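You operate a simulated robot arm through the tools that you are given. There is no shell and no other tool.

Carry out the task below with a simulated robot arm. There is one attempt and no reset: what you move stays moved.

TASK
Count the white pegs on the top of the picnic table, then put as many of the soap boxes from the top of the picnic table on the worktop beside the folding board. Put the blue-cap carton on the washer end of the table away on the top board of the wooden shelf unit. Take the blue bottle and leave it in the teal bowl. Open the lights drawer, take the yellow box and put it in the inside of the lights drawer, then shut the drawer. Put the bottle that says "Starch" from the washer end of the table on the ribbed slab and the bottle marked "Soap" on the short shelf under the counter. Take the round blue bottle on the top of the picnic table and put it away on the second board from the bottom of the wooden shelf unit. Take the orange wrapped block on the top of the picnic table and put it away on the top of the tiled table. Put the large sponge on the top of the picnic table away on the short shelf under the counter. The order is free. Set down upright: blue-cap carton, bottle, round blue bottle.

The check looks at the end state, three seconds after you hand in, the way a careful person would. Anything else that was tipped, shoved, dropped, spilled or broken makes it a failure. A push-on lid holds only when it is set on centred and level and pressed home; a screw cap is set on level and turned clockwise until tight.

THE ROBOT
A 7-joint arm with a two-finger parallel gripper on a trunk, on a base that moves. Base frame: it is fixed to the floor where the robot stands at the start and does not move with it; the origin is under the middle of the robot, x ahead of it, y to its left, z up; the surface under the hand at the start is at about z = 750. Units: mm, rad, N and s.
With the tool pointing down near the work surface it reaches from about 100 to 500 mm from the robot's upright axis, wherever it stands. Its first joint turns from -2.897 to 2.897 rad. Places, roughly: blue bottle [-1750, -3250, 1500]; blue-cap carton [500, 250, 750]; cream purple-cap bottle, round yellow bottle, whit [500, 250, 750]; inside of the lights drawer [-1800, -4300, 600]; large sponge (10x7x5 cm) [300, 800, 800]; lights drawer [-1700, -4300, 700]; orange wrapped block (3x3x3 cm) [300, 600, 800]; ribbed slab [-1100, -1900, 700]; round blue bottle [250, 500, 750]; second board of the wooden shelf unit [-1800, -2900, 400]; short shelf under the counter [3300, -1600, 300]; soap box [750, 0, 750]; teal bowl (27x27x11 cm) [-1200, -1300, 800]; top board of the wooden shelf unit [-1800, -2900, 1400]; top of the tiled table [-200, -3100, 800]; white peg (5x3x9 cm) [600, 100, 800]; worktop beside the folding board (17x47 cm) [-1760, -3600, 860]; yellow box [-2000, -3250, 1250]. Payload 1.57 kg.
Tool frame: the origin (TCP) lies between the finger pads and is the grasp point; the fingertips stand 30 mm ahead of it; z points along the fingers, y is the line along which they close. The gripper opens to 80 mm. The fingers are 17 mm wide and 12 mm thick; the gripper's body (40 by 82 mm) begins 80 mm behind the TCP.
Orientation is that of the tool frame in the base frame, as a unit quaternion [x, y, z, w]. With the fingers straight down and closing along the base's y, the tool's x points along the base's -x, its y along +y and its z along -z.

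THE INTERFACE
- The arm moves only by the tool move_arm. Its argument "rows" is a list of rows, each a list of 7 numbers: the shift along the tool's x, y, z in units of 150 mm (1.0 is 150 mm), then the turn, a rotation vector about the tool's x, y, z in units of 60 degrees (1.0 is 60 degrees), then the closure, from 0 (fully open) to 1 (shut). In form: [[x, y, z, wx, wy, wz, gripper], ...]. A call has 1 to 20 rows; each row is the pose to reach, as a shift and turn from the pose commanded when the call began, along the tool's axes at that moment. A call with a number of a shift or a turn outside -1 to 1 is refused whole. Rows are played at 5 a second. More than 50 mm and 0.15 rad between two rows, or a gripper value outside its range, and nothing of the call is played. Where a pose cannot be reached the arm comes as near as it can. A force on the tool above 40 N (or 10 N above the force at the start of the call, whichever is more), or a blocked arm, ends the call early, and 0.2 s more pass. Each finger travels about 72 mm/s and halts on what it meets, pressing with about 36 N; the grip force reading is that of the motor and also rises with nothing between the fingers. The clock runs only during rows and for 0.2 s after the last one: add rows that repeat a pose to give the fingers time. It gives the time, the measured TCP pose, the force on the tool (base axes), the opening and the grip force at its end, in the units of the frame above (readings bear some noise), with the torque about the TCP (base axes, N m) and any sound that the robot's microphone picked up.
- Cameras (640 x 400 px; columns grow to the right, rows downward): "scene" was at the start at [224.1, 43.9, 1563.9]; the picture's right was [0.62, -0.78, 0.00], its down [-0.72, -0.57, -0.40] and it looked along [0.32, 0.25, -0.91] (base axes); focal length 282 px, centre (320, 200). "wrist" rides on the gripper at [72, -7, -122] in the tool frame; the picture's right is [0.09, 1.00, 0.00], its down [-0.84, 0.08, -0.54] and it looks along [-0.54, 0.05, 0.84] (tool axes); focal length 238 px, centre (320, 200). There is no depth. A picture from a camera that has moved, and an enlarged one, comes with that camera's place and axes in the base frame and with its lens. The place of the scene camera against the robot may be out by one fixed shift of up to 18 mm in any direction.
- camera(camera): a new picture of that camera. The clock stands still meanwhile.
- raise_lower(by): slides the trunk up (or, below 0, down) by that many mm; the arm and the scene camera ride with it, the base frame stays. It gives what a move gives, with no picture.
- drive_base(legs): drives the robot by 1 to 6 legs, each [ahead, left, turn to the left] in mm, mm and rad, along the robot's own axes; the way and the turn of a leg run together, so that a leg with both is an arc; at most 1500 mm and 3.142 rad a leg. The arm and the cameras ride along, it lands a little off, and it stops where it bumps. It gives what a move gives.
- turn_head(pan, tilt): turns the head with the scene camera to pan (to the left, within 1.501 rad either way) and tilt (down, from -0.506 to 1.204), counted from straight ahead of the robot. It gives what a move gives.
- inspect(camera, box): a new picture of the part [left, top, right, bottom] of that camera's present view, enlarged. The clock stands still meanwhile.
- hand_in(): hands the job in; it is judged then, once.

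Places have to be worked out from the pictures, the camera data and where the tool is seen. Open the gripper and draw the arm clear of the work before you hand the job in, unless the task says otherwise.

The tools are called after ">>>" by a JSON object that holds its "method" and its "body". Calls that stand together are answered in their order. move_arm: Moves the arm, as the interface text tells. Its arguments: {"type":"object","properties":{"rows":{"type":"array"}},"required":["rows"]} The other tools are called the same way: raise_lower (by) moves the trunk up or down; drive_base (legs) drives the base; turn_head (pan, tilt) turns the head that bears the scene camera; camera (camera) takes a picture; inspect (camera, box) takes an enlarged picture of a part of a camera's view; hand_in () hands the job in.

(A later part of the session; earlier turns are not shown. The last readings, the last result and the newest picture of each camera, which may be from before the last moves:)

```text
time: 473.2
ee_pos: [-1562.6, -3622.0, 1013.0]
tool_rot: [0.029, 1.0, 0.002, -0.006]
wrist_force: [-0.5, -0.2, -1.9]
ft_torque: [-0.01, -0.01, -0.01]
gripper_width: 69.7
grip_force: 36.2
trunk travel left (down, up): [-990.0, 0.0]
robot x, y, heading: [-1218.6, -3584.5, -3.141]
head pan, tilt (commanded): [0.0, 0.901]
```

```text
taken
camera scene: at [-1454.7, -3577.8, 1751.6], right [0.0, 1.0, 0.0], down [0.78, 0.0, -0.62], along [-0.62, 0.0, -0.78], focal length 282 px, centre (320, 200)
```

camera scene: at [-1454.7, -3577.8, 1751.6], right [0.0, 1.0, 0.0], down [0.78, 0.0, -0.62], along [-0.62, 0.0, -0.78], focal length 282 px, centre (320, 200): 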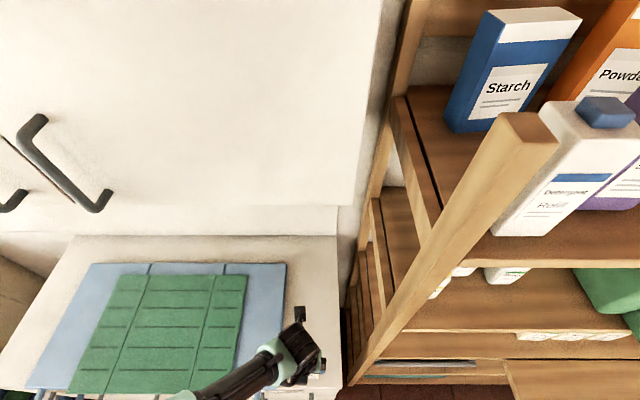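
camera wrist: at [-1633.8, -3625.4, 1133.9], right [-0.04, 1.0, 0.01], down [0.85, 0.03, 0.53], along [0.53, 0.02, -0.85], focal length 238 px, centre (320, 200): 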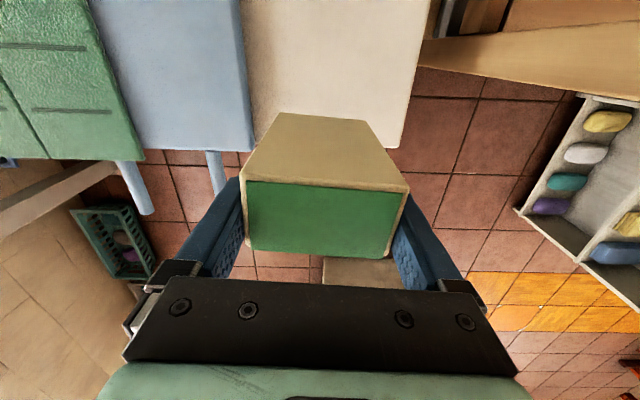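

Over the strip. Extending to x≈-1665 and lowering to just above the surface.

>>> {"method": "move_arm", "body": {"rows": [[0.2, 0, 0, 0, 0, 0, 1], [0.4, 0, 0.05, 0, 0, 0, 1], [0.6, -0.01, 0.15, 0, 0, 0, 1], [0.69, -0.013, 0.3, 0, 0, 0, 1], [0.69, -0.013, 0.45, 0, 0, 0, 1], [0.69, -0.013, 0.45, 0, 0, 0, 1]]}}

>>> {"method": "camera", "body": {"camera": "wrist"}}

```text
time: 474.6
ee_pos: [-1666.1, -3617.7, 944.3]
tool_rot: [0.028, 1.0, 0.002, -0.006]
wrist_force: [0.1, -0.1, -1.6]
ft_torque: [0.01, -0.02, -0.01]
gripper_width: 69.9
grip_force: 35.9
trunk travel left (down, up): [-990.0, 0.0]
robot x, y, heading: [-1216.6, -3586.4, -3.141]
head pan, tilt (commanded): [0.0, 0.901]
```

```text
taken
camera wrist: at [-1737.7, -3620.4, 1066.7], right [-0.04, 1.0, 0.01], down [0.85, 0.03, 0.53], along [0.53, 0.02, -0.85], focal length 238 px, centre (320, 200)
```

wrist: 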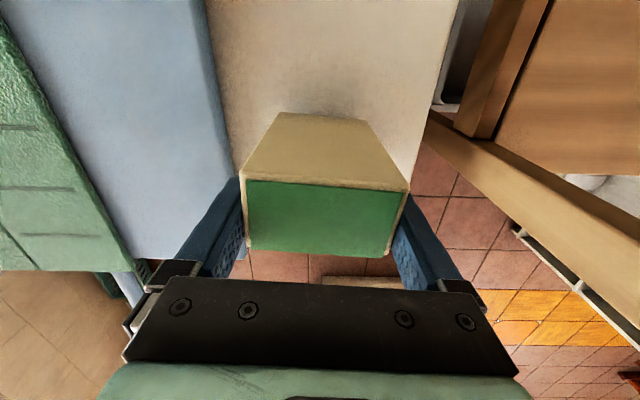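

Well placed. Lowering to contact.

>>> {"method": "move_arm", "body": {"rows": [[0, 0, 0.03, 0, 0, 0, 1], [0, 0, 0.06, 0, 0, 0, 1], [0, 0, 0.08, 0, 0, 0, 1]]}}

>>> {"method": "move_arm", "body": {"rows": [[0, 0, 0.013, 0, 0, 0, 1], [0, 0, 0.027, 0, 0, 0, 1]]}}

```text
time: 475.4
ee_pos: [-1666.4, -3618.3, 932.7]
tool_rot: [0.028, 1.0, 0.001, -0.006]
wrist_force: [-0.5, 0.3, -2.4]
ft_torque: [-0.03, -0.03, -0.03]
gripper_width: 70.0
grip_force: 36.2
trunk travel left (down, up): [-990.0, 0.0]
robot x, y, heading: [-1215.2, -3580.6, -3.139]
head pan, tilt (commanded): [0.0, 0.901]
```

```text
time: 476.0
ee_pos: [-1665.7, -3616.4, 931.7]
tool_rot: [0.028, 1.0, 0.001, -0.007]
wrist_force: [4.4, 1.2, 9.8]
ft_torque: [-0.28, -0.09, 0.05]
gripper_width: 70.0
grip_force: 35.5
trunk travel left (down, up): [-990.0, 0.0]
robot x, y, heading: [-1221.2, -3586.0, -3.141]
head pan, tilt (commanded): [0.0, 0.901]
```

Contact. Releasing and raising.

>>> {"method": "move_arm", "body": {"rows": [[0, 0, -0.015, 0, 0, 0, 1], [0, 0, -0.015, 0, 0, 0, 0.08], [0, 0, -0.015, 0, 0, 0, 0.0], [0, 0, -0.015, 0, 0, 0, 0.0], [0, 0, -0.2, 0, 0, 0, 0], [0, 0, -0.4, 0, 0, 0, 0], [0, 0, -0.7, 0, 0, 0, 0], [0, 0, -1, 0, 0, 0, 0]]}}

>>> {"method": "camera", "body": {"camera": "wrist"}}

```text
time: 477.8
ee_pos: [-1666.7, -3624.7, 1082.2]
tool_rot: [0.028, 1.0, 0.002, -0.005]
wrist_force: [0.1, -0.5, -0.8]
ft_torque: [-0.03, 0.01, 0.0]
gripper_width: 79.9
grip_force: 0.0
trunk travel left (down, up): [-990.0, 0.0]
robot x, y, heading: [-1216.8, -3582.7, -3.137]
head pan, tilt (commanded): [0.0, 0.901]
```

```text
taken
camera wrist: at [-1737.2, -3627.2, 1202.5], right [-0.04, 1.0, 0.0], down [0.85, 0.03, 0.53], along [0.53, 0.02, -0.85], focal length 238 px, centre (320, 200)
```

wrist: 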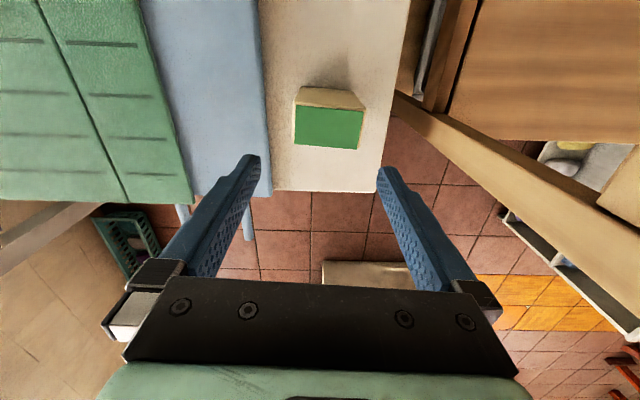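

First soap box stands on the worktop. Going back to the table for the second one.

>>> {"method": "drive_base", "body": {"legs": [[-340, 0, 0], [0, -680, 0], [-200, -300, 0], [-190, -70, 0], [0, -1200, 0], [-300, 0, 0]]}}

>>> {"method": "drive_base", "body": {"legs": [[0, 0, 3.14]]}}

```text
time: 493.8
ee_pos: [-626.3, -1369.1, 1079.7]
tool_rot: [0.042, 0.999, 0.002, -0.004]
wrist_force: [0.9, 0.3, 0.6]
ft_torque: [0.0, -0.03, -0.02]
gripper_width: 80.1
grip_force: 0.1
trunk travel left (down, up): [-990.0, 0.0]
robot x, y, heading: [-176.2, -1342.2, 3.119]
head pan, tilt (commanded): [0.0, 0.901]
```

```text
time: 501.5
ee_pos: [274.2, -1314.9, 1080.2]
tool_rot: [0.999, -0.042, 0.005, 0.001]
wrist_force: [0.6, 0.3, -0.5]
ft_torque: [0.0, 0.02, 0.05]
gripper_width: 80.0
grip_force: 0.0
trunk travel left (down, up): [-990.0, 0.0]
robot x, y, heading: [-173.8, -1341.0, -0.025]
head pan, tilt (commanded): [0.0, 0.901]
```

Driving to the table near box "8 washes".

>>> {"method": "drive_base", "body": {"legs": [[0, 0, 0.025], [0, 1490, 0], [110, 20, 0]]}}

>>> {"method": "camera", "body": {"camera": "wrist"}}

>>> {"method": "camera", "body": {"camera": "scene"}}

```text
time: 509.8
ee_pos: [383.6, 147.5, 1080.8]
tool_rot: [1.0, -0.028, 0.006, 0.002]
wrist_force: [0.0, -0.6, 0.1]
ft_torque: [0.0, 0.01, -0.01]
gripper_width: 80.1
grip_force: 0.1
trunk travel left (down, up): [-990.0, 0.0]
robot x, y, heading: [-63.1, 109.9, 0.007]
head pan, tilt (commanded): [0.0, 0.901]
```

```text
taken
camera wrist: at [453.8, 151.9, 1202.5], right [0.04, -1.0, 0.01], down [-0.85, -0.03, 0.53], along [-0.53, -0.02, -0.85], focal length 238 px, centre (320, 200)
```

wrist: 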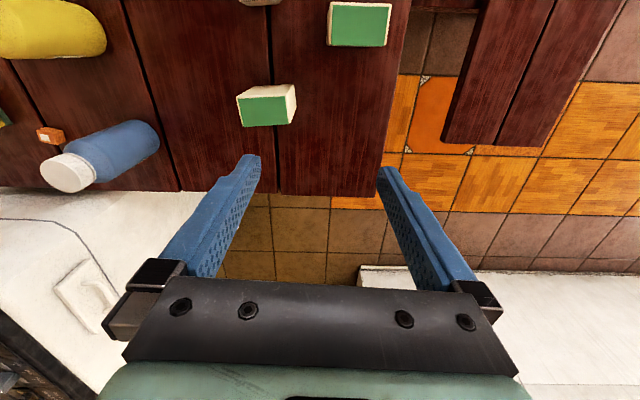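

```text
taken
camera scene: at [186.1, 116.3, 1751.7], right [0.0, -1.0, 0.0], down [-0.78, 0.0, -0.62], along [0.62, 0.0, -0.78], focal length 282 px, centre (320, 200)
```

scene: 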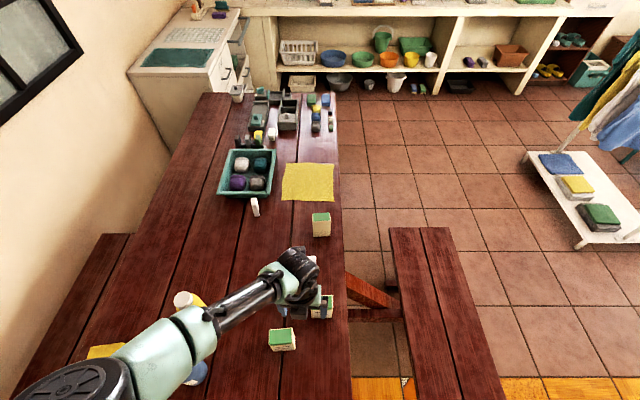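

Box A centre ≈(380,224), turned about +6°. Moving above it, aligning and lowering partway.

>>> {"method": "move_arm", "body": {"rows": [[-0.02, -0.13, 0.15, 0, 0, -0.04, 0], [-0.03, -0.26, 0.3, 0, 0, -0.08, 0], [-0.04, -0.39, 0.45, 0, 0, -0.12, 0], [-0.053, -0.507, 0.6, 0, 0, -0.16, 0], [-0.053, -0.507, 0.8, 0, 0, -0.16, 0], [-0.053, -0.507, 0.8, 0, 0, -0.16, 0]]}}

>>> {"method": "camera", "body": {"camera": "wrist"}}

```text
time: 511.2
ee_pos: [379.4, 223.8, 961.4]
tool_rot: [0.998, 0.055, 0.006, 0.003]
wrist_force: [-0.8, 0.3, -0.4]
ft_torque: [-0.02, -0.01, -0.01]
gripper_width: 80.1
grip_force: 0.0
trunk travel left (down, up): [-990.0, 0.0]
robot x, y, heading: [-65.6, 109.7, 0.001]
head pan, tilt (commanded): [0.0, 0.901]
```

```text
taken
camera wrist: at [449.3, 239.3, 1080.9], right [0.2, -0.98, 0.01], down [-0.83, -0.17, 0.53], along [-0.52, -0.11, -0.85], focal length 238 px, centre (320, 200)
```

wrist: 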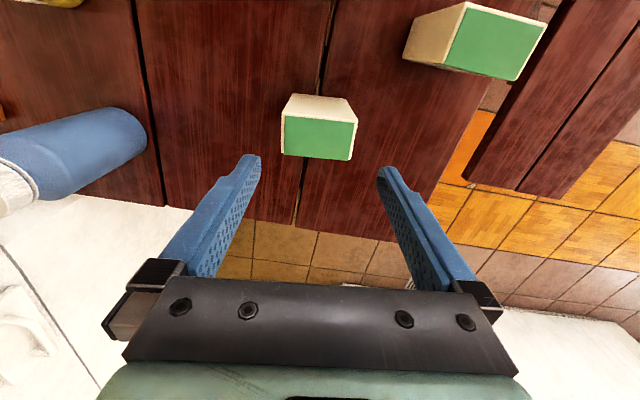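

Aligned. Lowering the trunk 50 mm first (reach limit), then the arm down to z≈821.

>>> {"method": "raise_lower", "body": {"by": -60}}

>>> {"method": "move_arm", "body": {"rows": [[0, -0.015, 0.1, 0, 0, 0, 0], [0, -0.015, 0.2, 0, 0, 0, 0], [0, -0.015, 0.3, 0, 0, 0, 0], [0, -0.015, 0.4, 0, 0, 0, 0], [0, -0.015, 0.53, 0, 0, 0, 0], [0, -0.015, 0.53, 0, 0, 0, 0]]}}

>>> {"method": "camera", "body": {"camera": "wrist"}}

```text
time: 512.2
ee_pos: [380.8, 222.8, 898.5]
tool_rot: [0.998, 0.056, 0.005, 0.003]
wrist_force: [-0.4, -0.1, -0.2]
ft_torque: [-0.03, 0.02, 0.0]
gripper_width: 80.2
grip_force: 0.0
trunk travel left (down, up): [-930.0, 60.0]
robot x, y, heading: [-63.6, 110.2, 0.005]
head pan, tilt (commanded): [0.0, 0.901]
```

```text
time: 513.6
ee_pos: [371.4, 226.5, 876.8]
tool_rot: [0.998, 0.055, 0.006, 0.003]
wrist_force: [1.0, -0.5, -0.5]
ft_torque: [-0.02, -0.01, -0.01]
gripper_width: 79.9
grip_force: 0.0
out of reach, approached as far as the arm can: row 2, 3, 4, 5, 6
trunk travel left (down, up): [-930.0, 60.0]
robot x, y, heading: [-66.6, 109.1, 0.002]
head pan, tilt (commanded): [0.0, 0.901]
```

```text
taken
camera wrist: at [440.7, 242.3, 999.1], right [0.2, -0.98, 0.01], down [-0.83, -0.17, 0.53], along [-0.52, -0.11, -0.85], focal length 238 px, centre (320, 200)
```

wrist: 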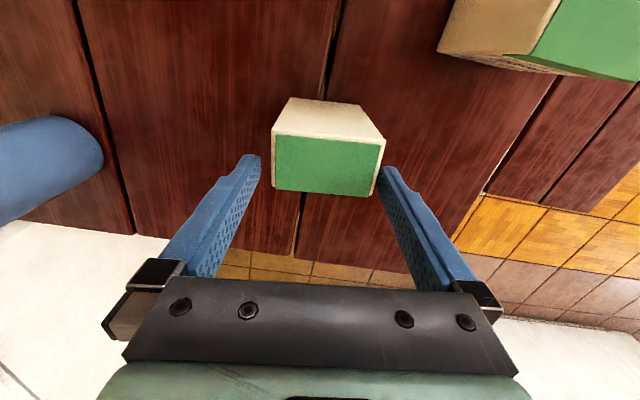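

I need to correct ~5 mm sideways and a little forward before descending; raising 15 mm and shifting.

>>> {"method": "move_arm", "body": {"rows": [[0, 0, -0.12, 0, 0, 0, 0], [0.03, 0.035, -0.12, 0, 0, 0, 0], [0.06, 0.035, -0.12, 0, 0, 0, 0], [0.06, 0.035, -0.12, 0, 0, 0, 0]]}}

>>> {"method": "camera", "body": {"camera": "wrist"}}

```text
time: 514.6
ee_pos: [379.4, 219.9, 896.4]
tool_rot: [0.998, 0.055, 0.004, 0.003]
wrist_force: [-0.2, 1.0, -0.2]
ft_torque: [-0.01, 0.0, -0.05]
gripper_width: 80.3
grip_force: 0.0
trunk travel left (down, up): [-930.0, 60.0]
robot x, y, heading: [-66.4, 110.8, 0.001]
head pan, tilt (commanded): [0.0, 0.901]
```

```text
taken
camera wrist: at [447.9, 236.6, 1018.5], right [0.2, -0.98, 0.01], down [-0.83, -0.17, 0.53], along [-0.52, -0.11, -0.85], focal length 238 px, centre (320, 200)
```

wrist: 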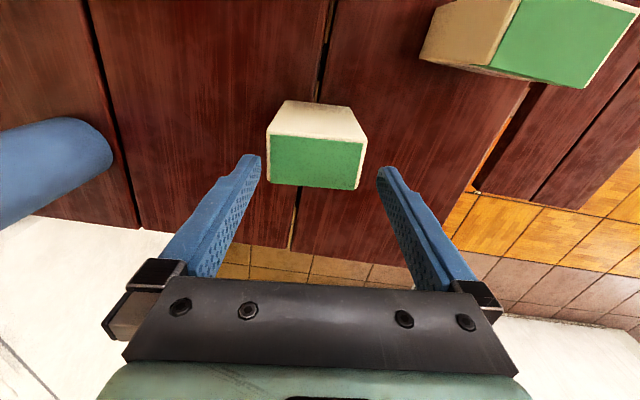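

Shifting back 4 mm and descending with the trunk 75 mm.

>>> {"method": "move_arm", "body": {"rows": [[0, -0.025, 0, 0, 0, 0, 0], [0, -0.025, 0, 0, 0, 0, 0]]}}

>>> {"method": "raise_lower", "body": {"by": -40}}

>>> {"method": "camera", "body": {"camera": "wrist"}}

```text
time: 515.2
ee_pos: [377.9, 225.5, 896.0]
tool_rot: [0.998, 0.055, 0.005, 0.002]
wrist_force: [0.0, -0.6, 0.0]
ft_torque: [0.03, 0.01, 0.02]
gripper_width: 79.6
grip_force: 0.1
trunk travel left (down, up): [-930.0, 60.0]
robot x, y, heading: [-68.9, 109.1, 0.002]
head pan, tilt (commanded): [0.0, 0.901]
```

```text
time: 516.0
ee_pos: [378.1, 224.6, 855.6]
tool_rot: [0.998, 0.055, 0.006, 0.003]
wrist_force: [-0.1, -0.6, -0.1]
ft_torque: [-0.01, 0.0, -0.02]
gripper_width: 80.1
grip_force: 0.0
trunk travel left (down, up): [-890.0, 100.0]
robot x, y, heading: [-63.4, 109.8, 0.002]
head pan, tilt (commanded): [0.0, 0.901]
```

```text
taken
camera wrist: at [447.3, 240.9, 978.4], right [0.2, -0.98, 0.01], down [-0.83, -0.17, 0.53], along [-0.52, -0.11, -0.85], focal length 238 px, centre (320, 200)
```

wrist: 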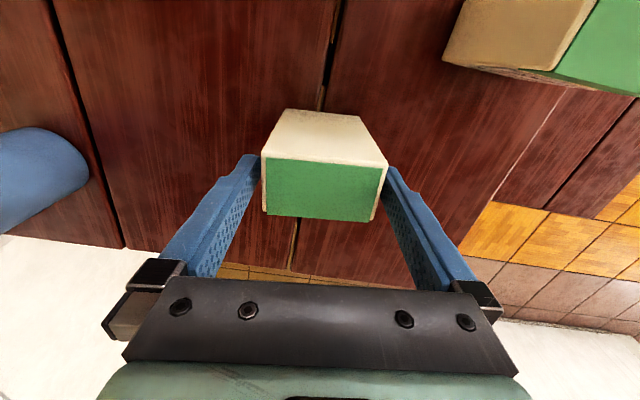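

The box is between the fingers. Lowering 34 mm more and closing.

>>> {"method": "raise_lower", "body": {"by": -34}}

>>> {"method": "move_arm", "body": {"rows": [[0, 0, 0, 0, 0, 0, 0.2], [0, 0, 0, 0, 0, 0, 1], [0, 0, 0, 0, 0, 0, 1], [0, 0, 0, 0, 0, 0, 1], [0, 0, 0, 0, 0, 0, 1]]}}

>>> {"method": "raise_lower", "body": {"by": 134}}

>>> {"method": "camera", "body": {"camera": "wrist"}}

```text
time: 516.8
ee_pos: [378.5, 223.6, 823.3]
tool_rot: [0.998, 0.055, 0.005, 0.002]
wrist_force: [0.1, -0.8, 0.5]
ft_torque: [0.02, 0.05, -0.06]
gripper_width: 80.3
grip_force: 0.0
trunk travel left (down, up): [-856.0, 134.0]
robot x, y, heading: [-65.3, 112.4, -0.0]
head pan, tilt (commanded): [0.0, 0.901]
```

```text
time: 518.0
ee_pos: [377.5, 225.1, 823.6]
tool_rot: [0.998, 0.055, 0.005, 0.003]
wrist_force: [0.9, -0.8, 4.7]
ft_torque: [0.13, 0.02, -0.05]
gripper_width: 69.6
grip_force: 36.1
trunk travel left (down, up): [-856.0, 134.0]
robot x, y, heading: [-69.8, 109.8, 0.0]
head pan, tilt (commanded): [0.0, 0.901]
```

```text
time: 519.6
ee_pos: [378.6, 225.1, 957.2]
tool_rot: [0.999, 0.054, 0.005, 0.003]
wrist_force: [0.3, -0.2, -1.8]
ft_torque: [0.01, 0.02, 0.02]
gripper_width: 69.4
grip_force: 35.5
trunk travel left (down, up): [-990.0, 0.0]
robot x, y, heading: [-67.8, 109.0, -0.001]
head pan, tilt (commanded): [0.0, 0.901]
```

```text
taken
camera wrist: at [447.5, 240.9, 1078.2], right [0.2, -0.98, 0.01], down [-0.83, -0.17, 0.53], along [-0.52, -0.11, -0.85], focal length 238 px, centre (320, 200)
```

wrist: 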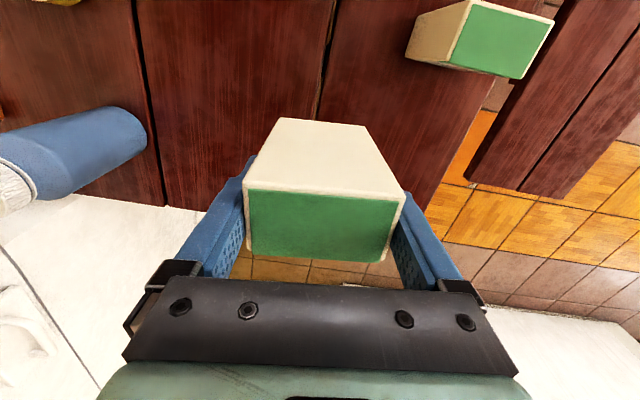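

Second box lifted. Raising a little more and driving to the worktop.

>>> {"method": "move_arm", "body": {"rows": [[0, 0, -0.2, 0, 0, 0, 1], [0, 0, -0.4, 0, 0, 0, 1], [-0.1, 0, -0.5, 0, 0, 0, 1]]}}

>>> {"method": "drive_base", "body": {"legs": [[-170, 0, 0], [0, -1450, 0], [0, 0, 3.14], [240, 0, 0]]}}

```text
time: 520.5
ee_pos: [359.1, 224.5, 1031.3]
tool_rot: [0.998, 0.055, 0.006, 0.003]
wrist_force: [0.1, -0.3, -0.4]
ft_torque: [-0.01, -0.02, -0.02]
gripper_width: 69.7
grip_force: 36.1
trunk travel left (down, up): [-990.0, 0.0]
robot x, y, heading: [-63.5, 106.0, 0.002]
head pan, tilt (commanded): [0.0, 0.901]
```

```text
time: 537.5
ee_pos: [-925.9, -1452.2, 1030.7]
tool_rot: [-0.038, 0.999, 0.003, -0.004]
wrist_force: [0.1, -0.3, -2.1]
ft_torque: [-0.02, -0.01, 0.0]
gripper_width: 69.6
grip_force: 36.0
trunk travel left (down, up): [-990.0, 0.0]
robot x, y, heading: [-494.4, -1351.5, 3.11]
head pan, tilt (commanded): [0.0, 0.901]
```

Continuing to the worktop.

>>> {"method": "drive_base", "body": {"legs": [[0, 0, 0.031], [0, 1180, 0], [190, 70, 0], [180, 290, 0], [0, 600, 0]]}}

>>> {"method": "camera", "body": {"camera": "wrist"}}

```text
time: 549.8
ee_pos: [-1347.6, -3559.7, 1030.3]
tool_rot: [-0.047, 0.999, 0.002, -0.005]
wrist_force: [-0.6, -0.5, -2.2]
ft_torque: [-0.01, -0.01, 0.05]
gripper_width: 69.4
grip_force: 36.0
trunk travel left (down, up): [-990.0, 0.0]
robot x, y, heading: [-916.7, -3452.8, 3.129]
head pan, tilt (commanded): [0.0, 0.901]
```

```text
taken
camera wrist: at [-1417.3, -3572.4, 1151.9], right [-0.18, 0.98, 0.01], down [0.83, 0.15, 0.53], along [0.52, 0.1, -0.85], focal length 238 px, centre (320, 200)
```

wrist: 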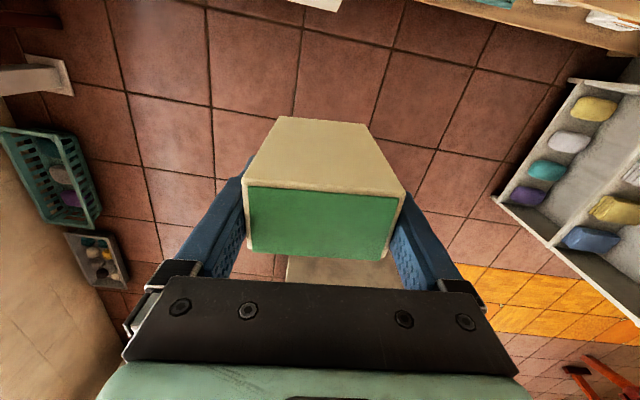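

Strafing 50 mm left and driving 232 mm ahead to bring the box over the strip in front of the first one.

>>> {"method": "drive_base", "body": {"legs": [[0, 50, 0.012], [230, 0, 0]]}}

>>> {"method": "camera", "body": {"camera": "wrist"}}

>>> {"method": "camera", "body": {"camera": "scene"}}

```text
time: 552.1
ee_pos: [-1575.1, -3612.8, 1030.9]
tool_rot: [-0.052, 0.999, 0.004, -0.005]
wrist_force: [-0.2, 0.0, -1.5]
ft_torque: [0.01, 0.01, 0.0]
gripper_width: 69.8
grip_force: 35.9
trunk travel left (down, up): [-990.0, 0.0]
robot x, y, heading: [-1147.5, -3502.5, 3.134]
head pan, tilt (commanded): [0.0, 0.901]
```

```text
taken
camera wrist: at [-1644.8, -3627.9, 1152.2], right [-0.19, 0.98, 0.01], down [0.83, 0.16, 0.53], along [0.52, 0.11, -0.85], focal length 238 px, centre (320, 200)
```

wrist: 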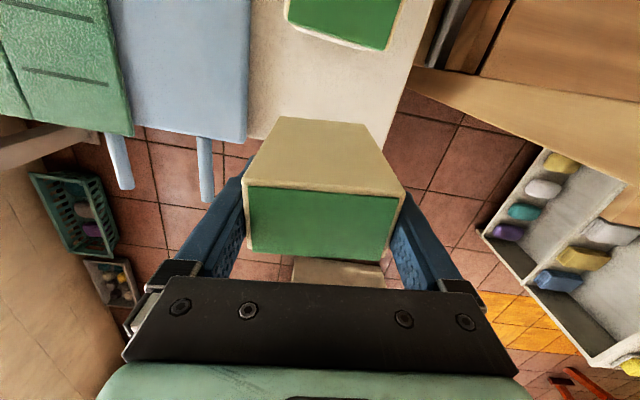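

```text
taken
camera scene: at [-1386.0, -3494.0, 1751.6], right [0.01, 1.0, 0.0], down [0.78, 0.0, -0.62], along [-0.62, 0.0, -0.78], focal length 282 px, centre (320, 200)
```

scene: 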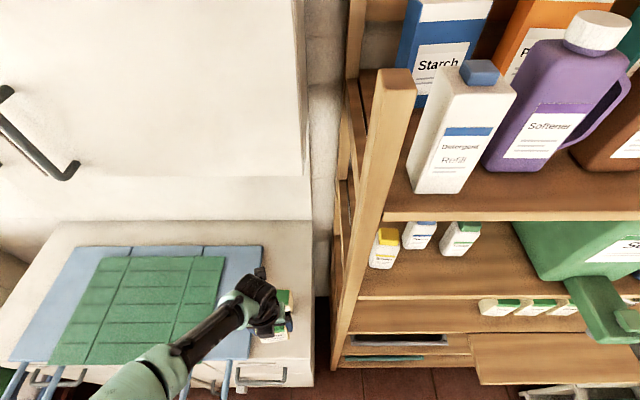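

Good spot, 50 mm in front of the first box. Lowering trunk 50 mm, then the arm to just above contact.

>>> {"method": "raise_lower", "body": {"by": -50}}

>>> {"method": "move_arm", "body": {"rows": [[0.03, 0, 0.1, 0, 0, 0, 1], [0.03, 0, 0.2, 0, 0, 0, 1], [0.03, 0, 0.26, 0, 0, 0, 1], [0.03, 0, 0.26, 0, 0, 0, 1]]}}

>>> {"method": "camera", "body": {"camera": "wrist"}}

```text
time: 553.0
ee_pos: [-1574.8, -3613.7, 980.7]
tool_rot: [-0.052, 0.999, 0.002, -0.005]
wrist_force: [-0.3, 0.5, -2.6]
ft_torque: [-0.01, 0.01, -0.01]
gripper_width: 69.6
grip_force: 36.7
trunk travel left (down, up): [-940.0, 50.0]
robot x, y, heading: [-1151.2, -3503.7, 3.14]
head pan, tilt (commanded): [0.0, 0.901]
```

```text
time: 554.0
ee_pos: [-1580.0, -3612.7, 942.6]
tool_rot: [-0.052, 0.999, 0.002, -0.005]
wrist_force: [0.2, -0.1, -2.3]
ft_torque: [-0.01, -0.01, 0.02]
gripper_width: 70.0
grip_force: 36.2
trunk travel left (down, up): [-940.0, 50.0]
robot x, y, heading: [-1151.9, -3501.1, 3.136]
head pan, tilt (commanded): [0.0, 0.901]
```

```text
taken
camera wrist: at [-1649.7, -3626.7, 1063.5], right [-0.19, 0.98, 0.01], down [0.83, 0.16, 0.53], along [0.52, 0.11, -0.85], focal length 238 px, centre (320, 200)
```

wrist: 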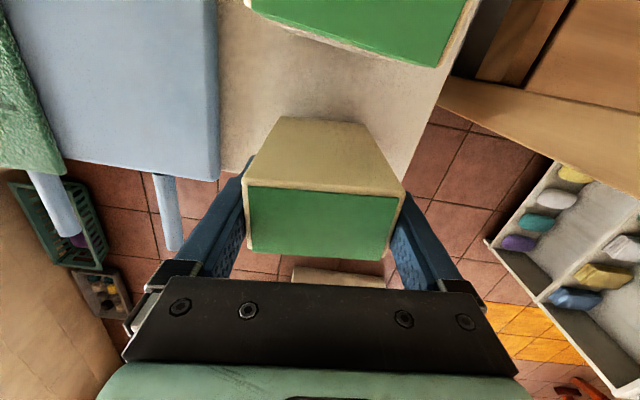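

Lowering to contact.

>>> {"method": "move_arm", "body": {"rows": [[0, 0, 0.03, 0, 0, 0, 1], [0, 0, 0.055, 0, 0, 0, 1]]}}

>>> {"method": "move_arm", "body": {"rows": [[0, 0, 0.013, 0, 0, 0, 1], [0, 0, 0.027, 0, 0, 0, 1]]}}

```text
time: 554.6
ee_pos: [-1579.6, -3613.8, 933.4]
tool_rot: [-0.052, 0.999, 0.002, -0.004]
wrist_force: [-0.8, 0.2, -2.0]
ft_torque: [0.0, 0.01, -0.03]
gripper_width: 69.6
grip_force: 35.6
trunk travel left (down, up): [-940.0, 50.0]
robot x, y, heading: [-1148.5, -3501.4, 3.133]
head pan, tilt (commanded): [0.0, 0.901]
```

```text
time: 555.2
ee_pos: [-1579.3, -3613.3, 933.0]
tool_rot: [-0.051, 0.999, 0.002, -0.009]
wrist_force: [6.7, 3.2, 40.2]
ft_torque: [-0.71, -0.88, 0.12]
gripper_width: 69.8
grip_force: 36.0
trunk travel left (down, up): [-940.0, 50.0]
robot x, y, heading: [-1148.3, -3499.3, 3.139]
head pan, tilt (commanded): [0.0, 0.901]
```

Firm contact; easing up and releasing.

>>> {"method": "move_arm", "body": {"rows": [[0, 0, -0.027, 0, 0, 0, 1], [0, 0, -0.027, 0, 0, 0, 1], [0, 0, -0.027, 0, 0, 0, 0.08], [0, 0, -0.027, 0, 0, 0, 0.0], [0, 0, -0.027, 0, 0, 0, 0.0], [0, 0, -0.2, 0, 0, 0, 0], [0, 0, -0.4, 0, 0, 0, 0], [0, 0, -0.7, 0, 0, 0, 0], [0, 0, -0.9, 0, 0, 0, 0]]}}

>>> {"method": "camera", "body": {"camera": "wrist"}}

>>> {"method": "camera", "body": {"camera": "scene"}}

```text
time: 557.2
ee_pos: [-1577.5, -3616.7, 1066.1]
tool_rot: [-0.051, 0.999, 0.003, -0.004]
wrist_force: [0.1, -0.7, -0.5]
ft_torque: [-0.01, -0.02, -0.01]
gripper_width: 80.1
grip_force: 0.0
trunk travel left (down, up): [-940.0, 50.0]
robot x, y, heading: [-1153.2, -3501.2, 3.139]
head pan, tilt (commanded): [0.0, 0.901]
```

```text
taken
camera wrist: at [-1647.5, -3631.0, 1188.0], right [-0.19, 0.98, 0.01], down [0.83, 0.16, 0.53], along [0.52, 0.11, -0.84], focal length 238 px, centre (320, 200)
```

wrist: 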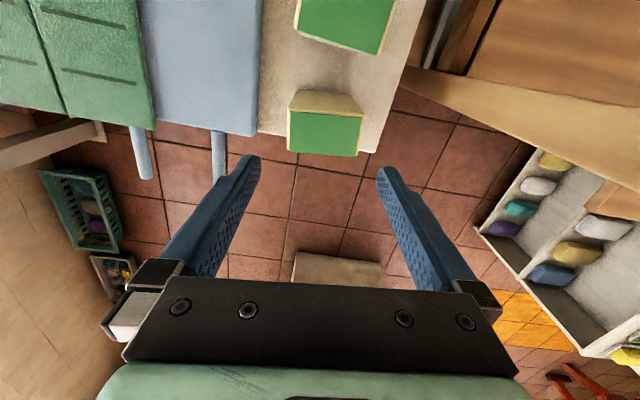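

```text
taken
camera scene: at [-1386.4, -3493.4, 1701.5], right [0.01, 1.0, 0.0], down [0.78, 0.0, -0.62], along [-0.62, 0.0, -0.78], focal length 282 px, centre (320, 200)
```

scene: 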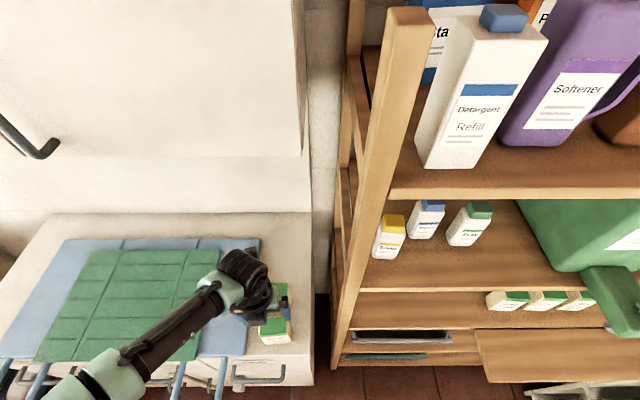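

Both soap boxes stand on the worktop. On the way back I'll look at the second board of the wooden shelf, to plan the round blue bottle's spot.

>>> {"method": "drive_base", "body": {"legs": [[-270, 0, 0], [0, -520, 0]]}}

>>> {"method": "raise_lower", "body": {"by": -400}}

>>> {"method": "turn_head", "body": {"pan": 0.0, "tilt": 0.6}}

>>> {"method": "camera", "body": {"camera": "scene"}}

```text
time: 561.6
ee_pos: [-1304.1, -3124.5, 1067.1]
tool_rot: [-0.053, 0.999, 0.003, -0.005]
wrist_force: [0.4, -0.2, -0.6]
ft_torque: [0.0, 0.02, -0.02]
gripper_width: 80.2
grip_force: 0.1
trunk travel left (down, up): [-940.0, 50.0]
robot x, y, heading: [-871.1, -3004.4, 3.141]
head pan, tilt (commanded): [0.0, 0.901]
```

```text
time: 565.5
ee_pos: [-1303.5, -3124.9, 665.6]
tool_rot: [-0.054, 0.999, 0.003, -0.005]
wrist_force: [1.5, -0.5, -0.4]
ft_torque: [0.01, 0.01, -0.02]
gripper_width: 79.9
grip_force: 0.0
trunk travel left (down, up): [-540.0, 450.0]
robot x, y, heading: [-876.0, -3007.4, 3.134]
head pan, tilt (commanded): [0.0, 0.901]
```

```text
time: 566.3
ee_pos: [-1303.3, -3124.9, 666.2]
tool_rot: [-0.054, 0.999, 0.002, -0.005]
wrist_force: [0.5, -1.0, 0.1]
ft_torque: [0.0, 0.0, -0.05]
gripper_width: 79.9
grip_force: 0.2
trunk travel left (down, up): [-540.0, 450.0]
robot x, y, heading: [-872.2, -3007.8, 3.135]
head pan, tilt (commanded): [0.0, 0.6]
```

```text
taken
camera scene: at [-1125.6, -2999.9, 1326.2], right [0.0, 1.0, 0.0], down [0.57, 0.0, -0.82], along [-0.82, 0.0, -0.57], focal length 282 px, centre (320, 200)
```

scene: 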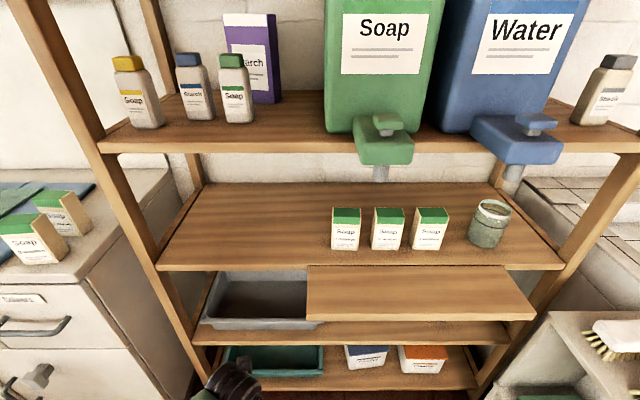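

The second board is partly hidden beneath the protruding ledge. Lowering further to look under it.

>>> {"method": "raise_lower", "body": {"by": -280}}

>>> {"method": "turn_head", "body": {"pan": 0.0, "tilt": 0.5}}

>>> {"method": "camera", "body": {"camera": "scene"}}

>>> {"method": "inspect", "body": {"camera": "scene", "box": [150, 200, 560, 400]}}

```text
time: 569.1
ee_pos: [-1303.1, -3124.0, 386.1]
tool_rot: [-0.053, 0.999, 0.003, -0.005]
wrist_force: [-0.1, -0.7, -1.0]
ft_torque: [0.0, 0.0, -0.01]
gripper_width: 79.9
grip_force: 0.0
trunk travel left (down, up): [-260.0, 730.0]
robot x, y, heading: [-873.5, -3008.7, 3.135]
head pan, tilt (commanded): [0.0, 0.6]
```

```text
time: 569.8
ee_pos: [-1303.3, -3124.3, 386.2]
tool_rot: [-0.053, 0.999, 0.002, -0.005]
wrist_force: [-0.6, -0.1, 0.0]
ft_torque: [0.01, -0.02, 0.01]
gripper_width: 80.0
grip_force: 0.0
trunk travel left (down, up): [-260.0, 730.0]
robot x, y, heading: [-876.0, -3006.1, 3.134]
head pan, tilt (commanded): [0.0, 0.499]
```

```text
taken
camera scene: at [-1128.2, -2999.9, 1055.3], right [0.0, 1.0, 0.0], down [0.48, 0.0, -0.88], along [-0.88, 0.0, -0.48], focal length 282 px, centre (320, 200)
```

scene: 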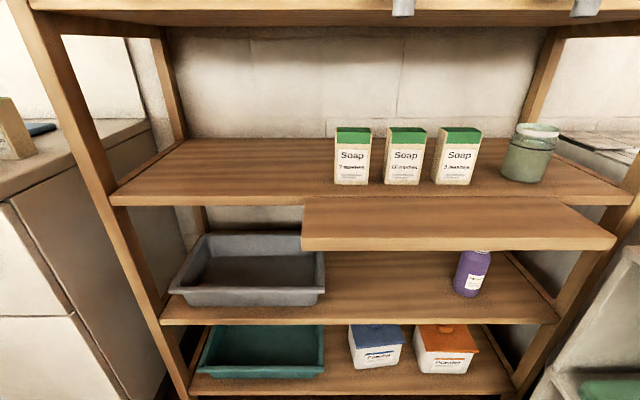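

```text
1.56 times, centred on (355, 300) of scene
camera zoom: at [-1128.2, -2999.9, 1055.3], right [0.0, 1.0, 0.0], down [0.48, 0.0, -0.88], along [-0.88, 0.0, -0.48], focal length 441 px, centre (265, 44)
```

zoom: 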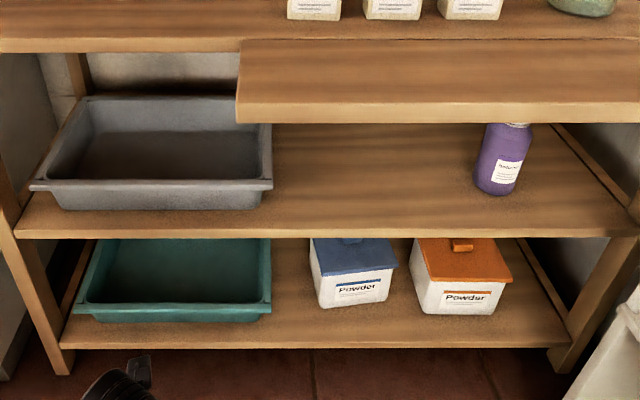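

There's free room on the second board (z≈450) between the gray tray and the purple bottle, with the ledge's underside at ≈766. I'll test here whether the arm can hold the tool horizontal this low.

>>> {"method": "raise_lower", "body": {"by": 160}}

>>> {"method": "move_arm", "body": {"rows": [[0, 0, 0, 0, 0.125, 0, 0], [0, 0, 0, 0, 0.25, 0, 0], [0, 0, 0, 0, 0.375, 0, 0], [0, 0, 0, 0, 0.5, 0, 0], [0, 0, 0, 0, 0.625, 0, 0], [0, 0, 0, 0, 0.75, 0, 0], [0, 0, 0, 0, 0.875, 0, 0], [0, 0, 0, 0, 1, 0, 0]]}}

>>> {"method": "move_arm", "body": {"rows": [[0, 0, 0, 0, 0.125, 0, 0], [0, 0, 0, 0, 0.25, 0, 0], [0, 0, 0, 0, 0.375, 0, 0], [0, 0, 0, 0, 0.5, 0, 0], [0, 0, 0, 0, 0.5, 0, 0]]}}

>>> {"method": "camera", "body": {"camera": "wrist"}}

```text
time: 571.6
ee_pos: [-1303.8, -3123.7, 545.0]
tool_rot: [-0.054, 0.999, 0.002, -0.004]
wrist_force: [-0.5, 0.2, 0.3]
ft_torque: [0.02, -0.02, -0.01]
gripper_width: 79.9
grip_force: 0.1
trunk travel left (down, up): [-420.0, 570.0]
robot x, y, heading: [-876.8, -3010.3, 3.134]
head pan, tilt (commanded): [0.0, 0.499]
```

```text
time: 573.4
ee_pos: [-1304.3, -3123.5, 546.7]
tool_rot: [-0.047, 0.862, -0.023, -0.504]
wrist_force: [-0.4, 0.1, 0.4]
ft_torque: [-0.02, 0.03, -0.01]
gripper_width: 80.2
grip_force: 0.0
trunk travel left (down, up): [-420.0, 570.0]
robot x, y, heading: [-873.4, -3007.3, 3.136]
head pan, tilt (commanded): [0.0, 0.499]
```

```text
time: 574.6
ee_pos: [-1305.0, -3124.0, 546.6]
tool_rot: [0.039, -0.702, 0.036, 0.71]
wrist_force: [-0.2, 0.5, 0.4]
ft_torque: [-0.01, 0.03, 0.03]
gripper_width: 80.1
grip_force: 0.0
out of reach, approached as far as the arm can: row 2
trunk travel left (down, up): [-420.0, 570.0]
robot x, y, heading: [-874.6, -3006.9, 3.141]
head pan, tilt (commanded): [0.0, 0.499]
```

```text
taken
camera wrist: at [-1181.5, -3117.1, 616.3], right [-0.1, 0.99, 0.1], down [0.52, 0.14, -0.84], along [-0.85, -0.04, -0.53], focal length 238 px, centre (320, 200)
```

wrist: 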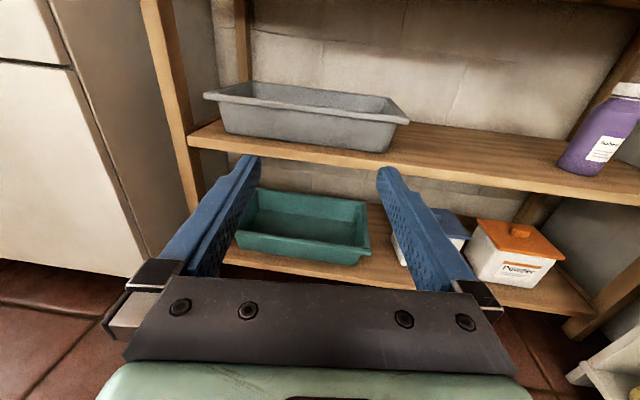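

The low horizontal pose works (z≈547 without trouble). Second board is at z≈460 with free room around y≈-2850. Raising the trunk and driving to the table for the round blue bottle.

>>> {"method": "raise_lower", "body": {"by": 400}}

>>> {"method": "raise_lower", "body": {"by": 110}}

>>> {"method": "drive_base", "body": {"legs": [[0, -110, 0], [-200, -300, 0], [-190, -70, 0], [0, -1200, 0], [-300, 0, 0]]}}

>>> {"method": "drive_base", "body": {"legs": [[0, 0, 3.14]]}}

```text
time: 578.4
ee_pos: [-1304.4, -3123.3, 946.8]
tool_rot: [0.04, -0.702, 0.036, 0.71]
wrist_force: [0.3, -0.1, 0.7]
ft_torque: [0.0, -0.02, 0.01]
gripper_width: 79.9
grip_force: 0.1
trunk travel left (down, up): [-820.0, 170.0]
robot x, y, heading: [-875.6, -3006.0, 3.136]
head pan, tilt (commanded): [0.0, 0.499]
```

```text
time: 579.9
ee_pos: [-1303.6, -3124.0, 1057.4]
tool_rot: [0.039, -0.703, 0.036, 0.709]
wrist_force: [0.8, 0.0, -0.3]
ft_torque: [0.02, 0.01, 0.0]
gripper_width: 79.9
grip_force: 0.1
trunk travel left (down, up): [-930.0, 60.0]
robot x, y, heading: [-877.0, -3011.8, 3.134]
head pan, tilt (commanded): [0.0, 0.499]
```

```text
time: 591.6
ee_pos: [-608.0, -1421.1, 1056.5]
tool_rot: [0.034, -0.703, 0.03, 0.71]
wrist_force: [0.3, 0.5, 0.1]
ft_torque: [-0.03, 0.0, -0.04]
gripper_width: 80.0
grip_force: 0.0
trunk travel left (down, up): [-930.0, 60.0]
robot x, y, heading: [-177.5, -1311.5, 3.127]
head pan, tilt (commanded): [0.0, 0.499]
```

```text
time: 599.3
ee_pos: [256.2, -1207.6, 1057.1]
tool_rot: [0.703, 0.03, 0.71, -0.026]
wrist_force: [-0.1, 0.3, 0.2]
ft_torque: [0.0, -0.01, 0.0]
gripper_width: 80.1
grip_force: 0.0
trunk travel left (down, up): [-930.0, 60.0]
robot x, y, heading: [-177.4, -1313.1, -0.033]
head pan, tilt (commanded): [0.0, 0.499]
```

>>> {"method": "drive_base", "body": {"legs": [[0, 0, 0.033], [0, 1490, 0], [0, 150, 0]]}}

>>> {"method": "turn_head", "body": {"pan": 0.3, "tilt": 1.0}}

>>> {"method": "camera", "body": {"camera": "scene"}}

>>> {"method": "camera", "body": {"camera": "wrist"}}

```text
time: 608.0
ee_pos: [283.5, 415.4, 1056.8]
tool_rot: [0.704, 0.028, 0.71, -0.025]
wrist_force: [0.3, -0.3, -0.3]
ft_torque: [-0.05, 0.0, 0.02]
gripper_width: 80.1
grip_force: 0.1
trunk travel left (down, up): [-930.0, 60.0]
robot x, y, heading: [-150.1, 313.2, -0.032]
head pan, tilt (commanded): [0.0, 0.499]
```

```text
time: 608.9
ee_pos: [283.5, 415.6, 1057.3]
tool_rot: [0.703, 0.029, 0.71, -0.025]
wrist_force: [0.5, 0.2, -0.1]
ft_torque: [0.01, -0.03, 0.0]
gripper_width: 79.9
grip_force: 0.0
trunk travel left (down, up): [-930.0, 60.0]
robot x, y, heading: [-147.8, 311.5, -0.035]
head pan, tilt (commanded): [0.3, 1.0]
```

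```text
taken
camera scene: at [95.8, 331.4, 1684.3], right [0.26, -0.96, 0.0], down [-0.81, -0.22, -0.54], along [0.52, 0.14, -0.84], focal length 282 px, centre (320, 200)
```

scene: 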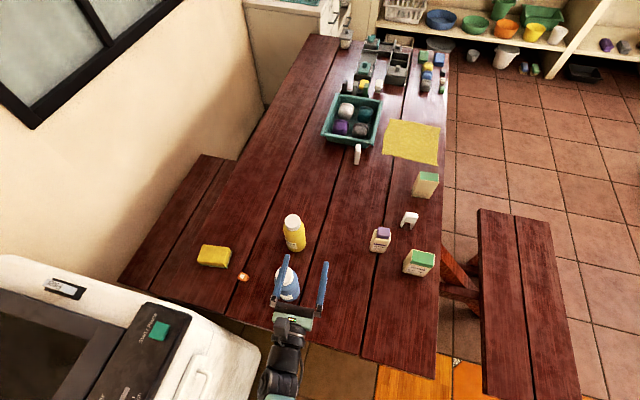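

```text
taken
camera wrist: at [160.7, 413.1, 1126.4], right [0.07, -0.99, 0.1], down [-0.53, -0.12, -0.84], along [0.85, 0.01, -0.53], focal length 238 px, centre (320, 200)
```

wrist: 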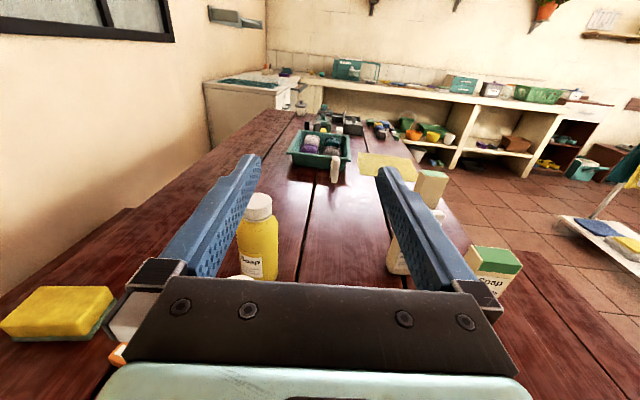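

Moving the gripper back and over to face the round blue bottle, lower, for a close look.

>>> {"method": "move_arm", "body": {"rows": [[0, -0.1, -0.2, -0.02, 0, 0, 0], [-0.1, -0.25, -0.4, -0.04, 0, 0, 0], [-0.2, -0.4, -0.6, -0.073, 0, 0, 0], [-0.35, -0.55, -0.75, -0.073, 0, 0, 0], [-0.53, -0.62, -0.78, -0.073, 0, 0, 0], [-0.53, -0.62, -0.78, -0.073, 0, 0, 0]]}}

>>> {"method": "camera", "body": {"camera": "wrist"}}

```text
time: 610.3
ee_pos: [163.7, 488.5, 1003.1]
tool_rot: [0.703, 0.002, 0.711, 0.003]
wrist_force: [0.0, 0.5, 0.7]
ft_torque: [-0.04, 0.02, -0.04]
gripper_width: 80.2
grip_force: 0.0
out of reach, approached as far as the arm can: row 5, 6
trunk travel left (down, up): [-930.0, 60.0]
robot x, y, heading: [-151.6, 312.8, -0.029]
head pan, tilt (commanded): [0.3, 1.0]
```

```text
taken
camera wrist: at [40.8, 496.2, 1072.4], right [0.0, -1.0, 0.1], down [-0.53, -0.08, -0.84], along [0.85, -0.06, -0.53], focal length 238 px, centre (320, 200)
```

wrist: 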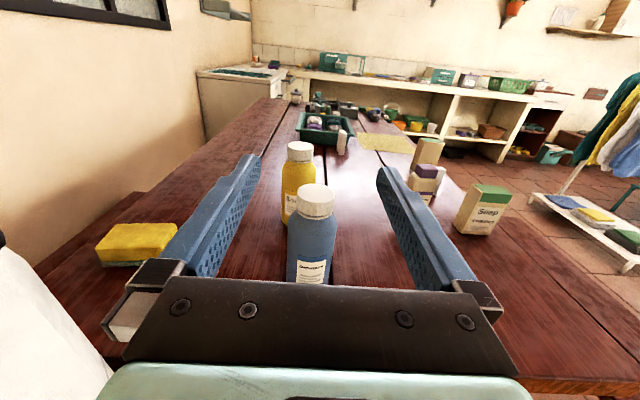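

The bottle's cap top is at ≈z 918, y≈485. Lowering the trunk 110 mm for a level view.

>>> {"method": "raise_lower", "body": {"by": -110}}

>>> {"method": "camera", "body": {"camera": "wrist"}}

>>> {"method": "inspect", "body": {"camera": "wrist", "box": [240, 80, 400, 280]}}

```text
time: 611.8
ee_pos: [163.7, 488.4, 893.0]
tool_rot: [0.703, 0.002, 0.711, 0.002]
wrist_force: [-0.5, 0.3, 0.4]
ft_torque: [0.03, -0.03, -0.02]
gripper_width: 79.8
grip_force: 0.1
trunk travel left (down, up): [-820.0, 170.0]
robot x, y, heading: [-151.5, 312.0, -0.033]
head pan, tilt (commanded): [0.3, 1.0]
```

```text
taken
camera wrist: at [40.8, 496.2, 962.4], right [0.0, -1.0, 0.1], down [-0.53, -0.08, -0.84], along [0.85, -0.05, -0.53], focal length 238 px, centre (320, 200)
```

wrist: 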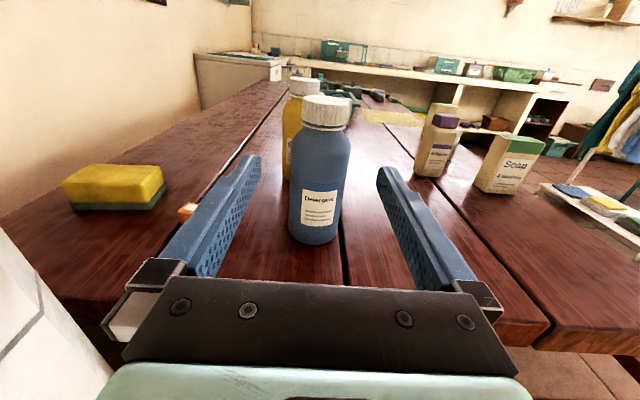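

```text
2.00 times, centred on (320, 180) of wrist
camera zoom: at [40.8, 496.2, 962.4], right [0.0, -1.0, 0.1], down [-0.53, -0.08, -0.84], along [0.85, -0.05, -0.53], focal length 477 px, centre (320, 240)
```

zoom: 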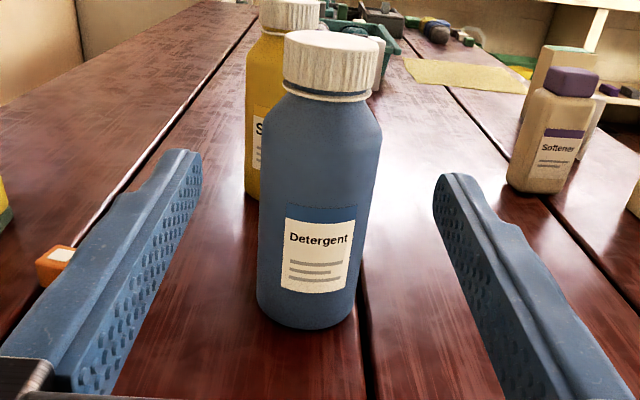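

Bottle: centre ≈(310,484), body ~74 mm, cap ~52 mm wide at z 896–919. I'll grip it by the cap: align to z≈907 and advance.

>>> {"method": "move_arm", "body": {"rows": [[0.05, 0.02, 0, 0, 0, 0, 0], [0.093, 0.03, 0.1, 0, 0, 0, 0], [0.093, 0.03, 0.3, 0, 0, 0, 0], [0.093, 0.03, 0.5, 0, 0, 0, 0], [0.093, 0.03, 0.6, 0, 0, 0, 0], [0.093, 0.03, 0.6, 0, 0, 0, 0]]}}

>>> {"method": "camera", "body": {"camera": "wrist"}}

```text
time: 613.1
ee_pos: [252.8, 484.6, 908.5]
tool_rot: [0.704, 0.001, 0.71, 0.002]
wrist_force: [0.7, 0.7, -0.6]
ft_torque: [0.02, -0.02, -0.03]
gripper_width: 80.1
grip_force: 0.2
trunk travel left (down, up): [-820.0, 170.0]
robot x, y, heading: [-148.9, 312.1, -0.036]
head pan, tilt (commanded): [0.3, 1.0]
```

```text
taken
camera wrist: at [130.1, 492.1, 977.9], right [0.0, -1.0, 0.1], down [-0.53, -0.08, -0.84], along [0.85, -0.05, -0.53], focal length 238 px, centre (320, 200)
```

wrist: 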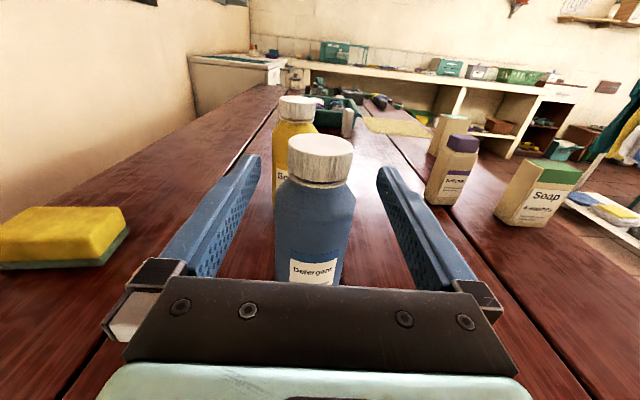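

Cap is centred. Advancing 54 mm and closing.

>>> {"method": "move_arm", "body": {"rows": [[0, 0, 0.12, 0, 0, 0, 0], [0, 0, 0.24, 0, 0, 0, 0], [0, 0, 0.36, 0, 0, 0, 0], [0, 0, 0.36, 0, 0, 0, 0]]}}

>>> {"method": "camera", "body": {"camera": "wrist"}}

```text
time: 614.1
ee_pos: [307.9, 484.2, 908.8]
tool_rot: [0.704, 0.001, 0.71, 0.003]
wrist_force: [0.4, 0.9, 0.2]
ft_torque: [-0.02, -0.02, 0.0]
gripper_width: 80.4
grip_force: 0.1
trunk travel left (down, up): [-820.0, 170.0]
robot x, y, heading: [-147.9, 311.0, -0.031]
head pan, tilt (commanded): [0.3, 1.0]
```

```text
taken
camera wrist: at [185.0, 491.0, 978.0], right [0.0, -1.0, 0.1], down [-0.53, -0.08, -0.84], along [0.85, -0.05, -0.53], focal length 238 px, centre (320, 200)
```

wrist: 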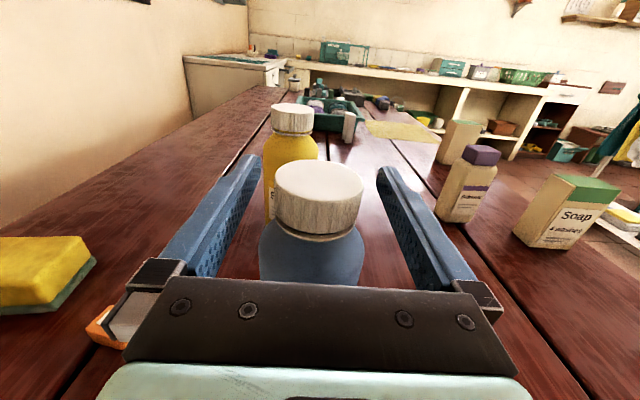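

Backing 8 mm to centre on the cap, then closing.

>>> {"method": "move_arm", "body": {"rows": [[0, 0, -0.055, 0, 0, 0, 0], [0, 0, -0.055, 0, 0, 0, 0.2], [0, 0, -0.055, 0, 0, 0, 1], [0, 0, -0.055, 0, 0, 0, 1], [0, 0, -0.055, 0, 0, 0, 1], [0, 0, -0.055, 0, 0, 0, 1]]}}

>>> {"method": "move_arm", "body": {"rows": [[0.1, 0, 0, 0, 0, 0, 1], [0.2, 0, 0, 0, 0, 0, 1], [0.35, 0, 0, 0, 0, 0, 1], [0.5, 0, 0, 0, 0, 0, 1], [0.5, 0, 0, 0, 0, 0, 1]]}}

>>> {"method": "camera", "body": {"camera": "wrist"}}

>>> {"method": "camera", "body": {"camera": "scene"}}

```text
time: 615.5
ee_pos: [298.5, 483.8, 908.6]
tool_rot: [0.704, 0.002, 0.711, 0.002]
wrist_force: [-0.2, 1.9, 0.8]
ft_torque: [0.2, -0.03, 0.0]
gripper_width: 44.1
grip_force: 36.3
trunk travel left (down, up): [-820.0, 170.0]
robot x, y, heading: [-149.9, 315.5, -0.033]
head pan, tilt (commanded): [0.3, 1.0]
```

```text
time: 616.8
ee_pos: [299.2, 485.7, 984.6]
tool_rot: [0.704, 0.002, 0.71, 0.002]
wrist_force: [-0.6, 0.4, -5.5]
ft_torque: [0.0, -0.03, -0.02]
gripper_width: 44.0
grip_force: 36.1
trunk travel left (down, up): [-820.0, 170.0]
robot x, y, heading: [-148.0, 312.9, -0.039]
head pan, tilt (commanded): [0.3, 1.0]
```

```text
taken
camera wrist: at [176.4, 492.7, 1053.8], right [0.0, -1.0, 0.1], down [-0.54, -0.08, -0.84], along [0.84, -0.05, -0.53], focal length 238 px, centre (320, 200)
```

wrist: 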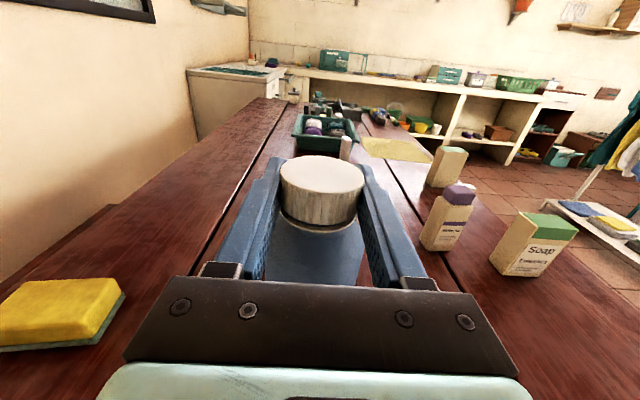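

```text
taken
camera scene: at [96.5, 332.3, 1574.1], right [0.26, -0.96, 0.0], down [-0.81, -0.22, -0.54], along [0.52, 0.14, -0.84], focal length 282 px, centre (320, 200)
```

scene: 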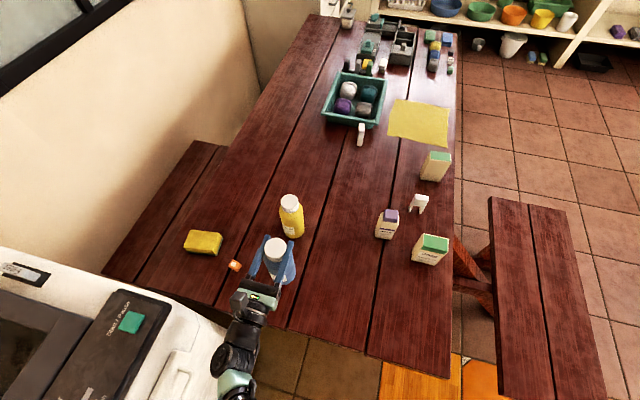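

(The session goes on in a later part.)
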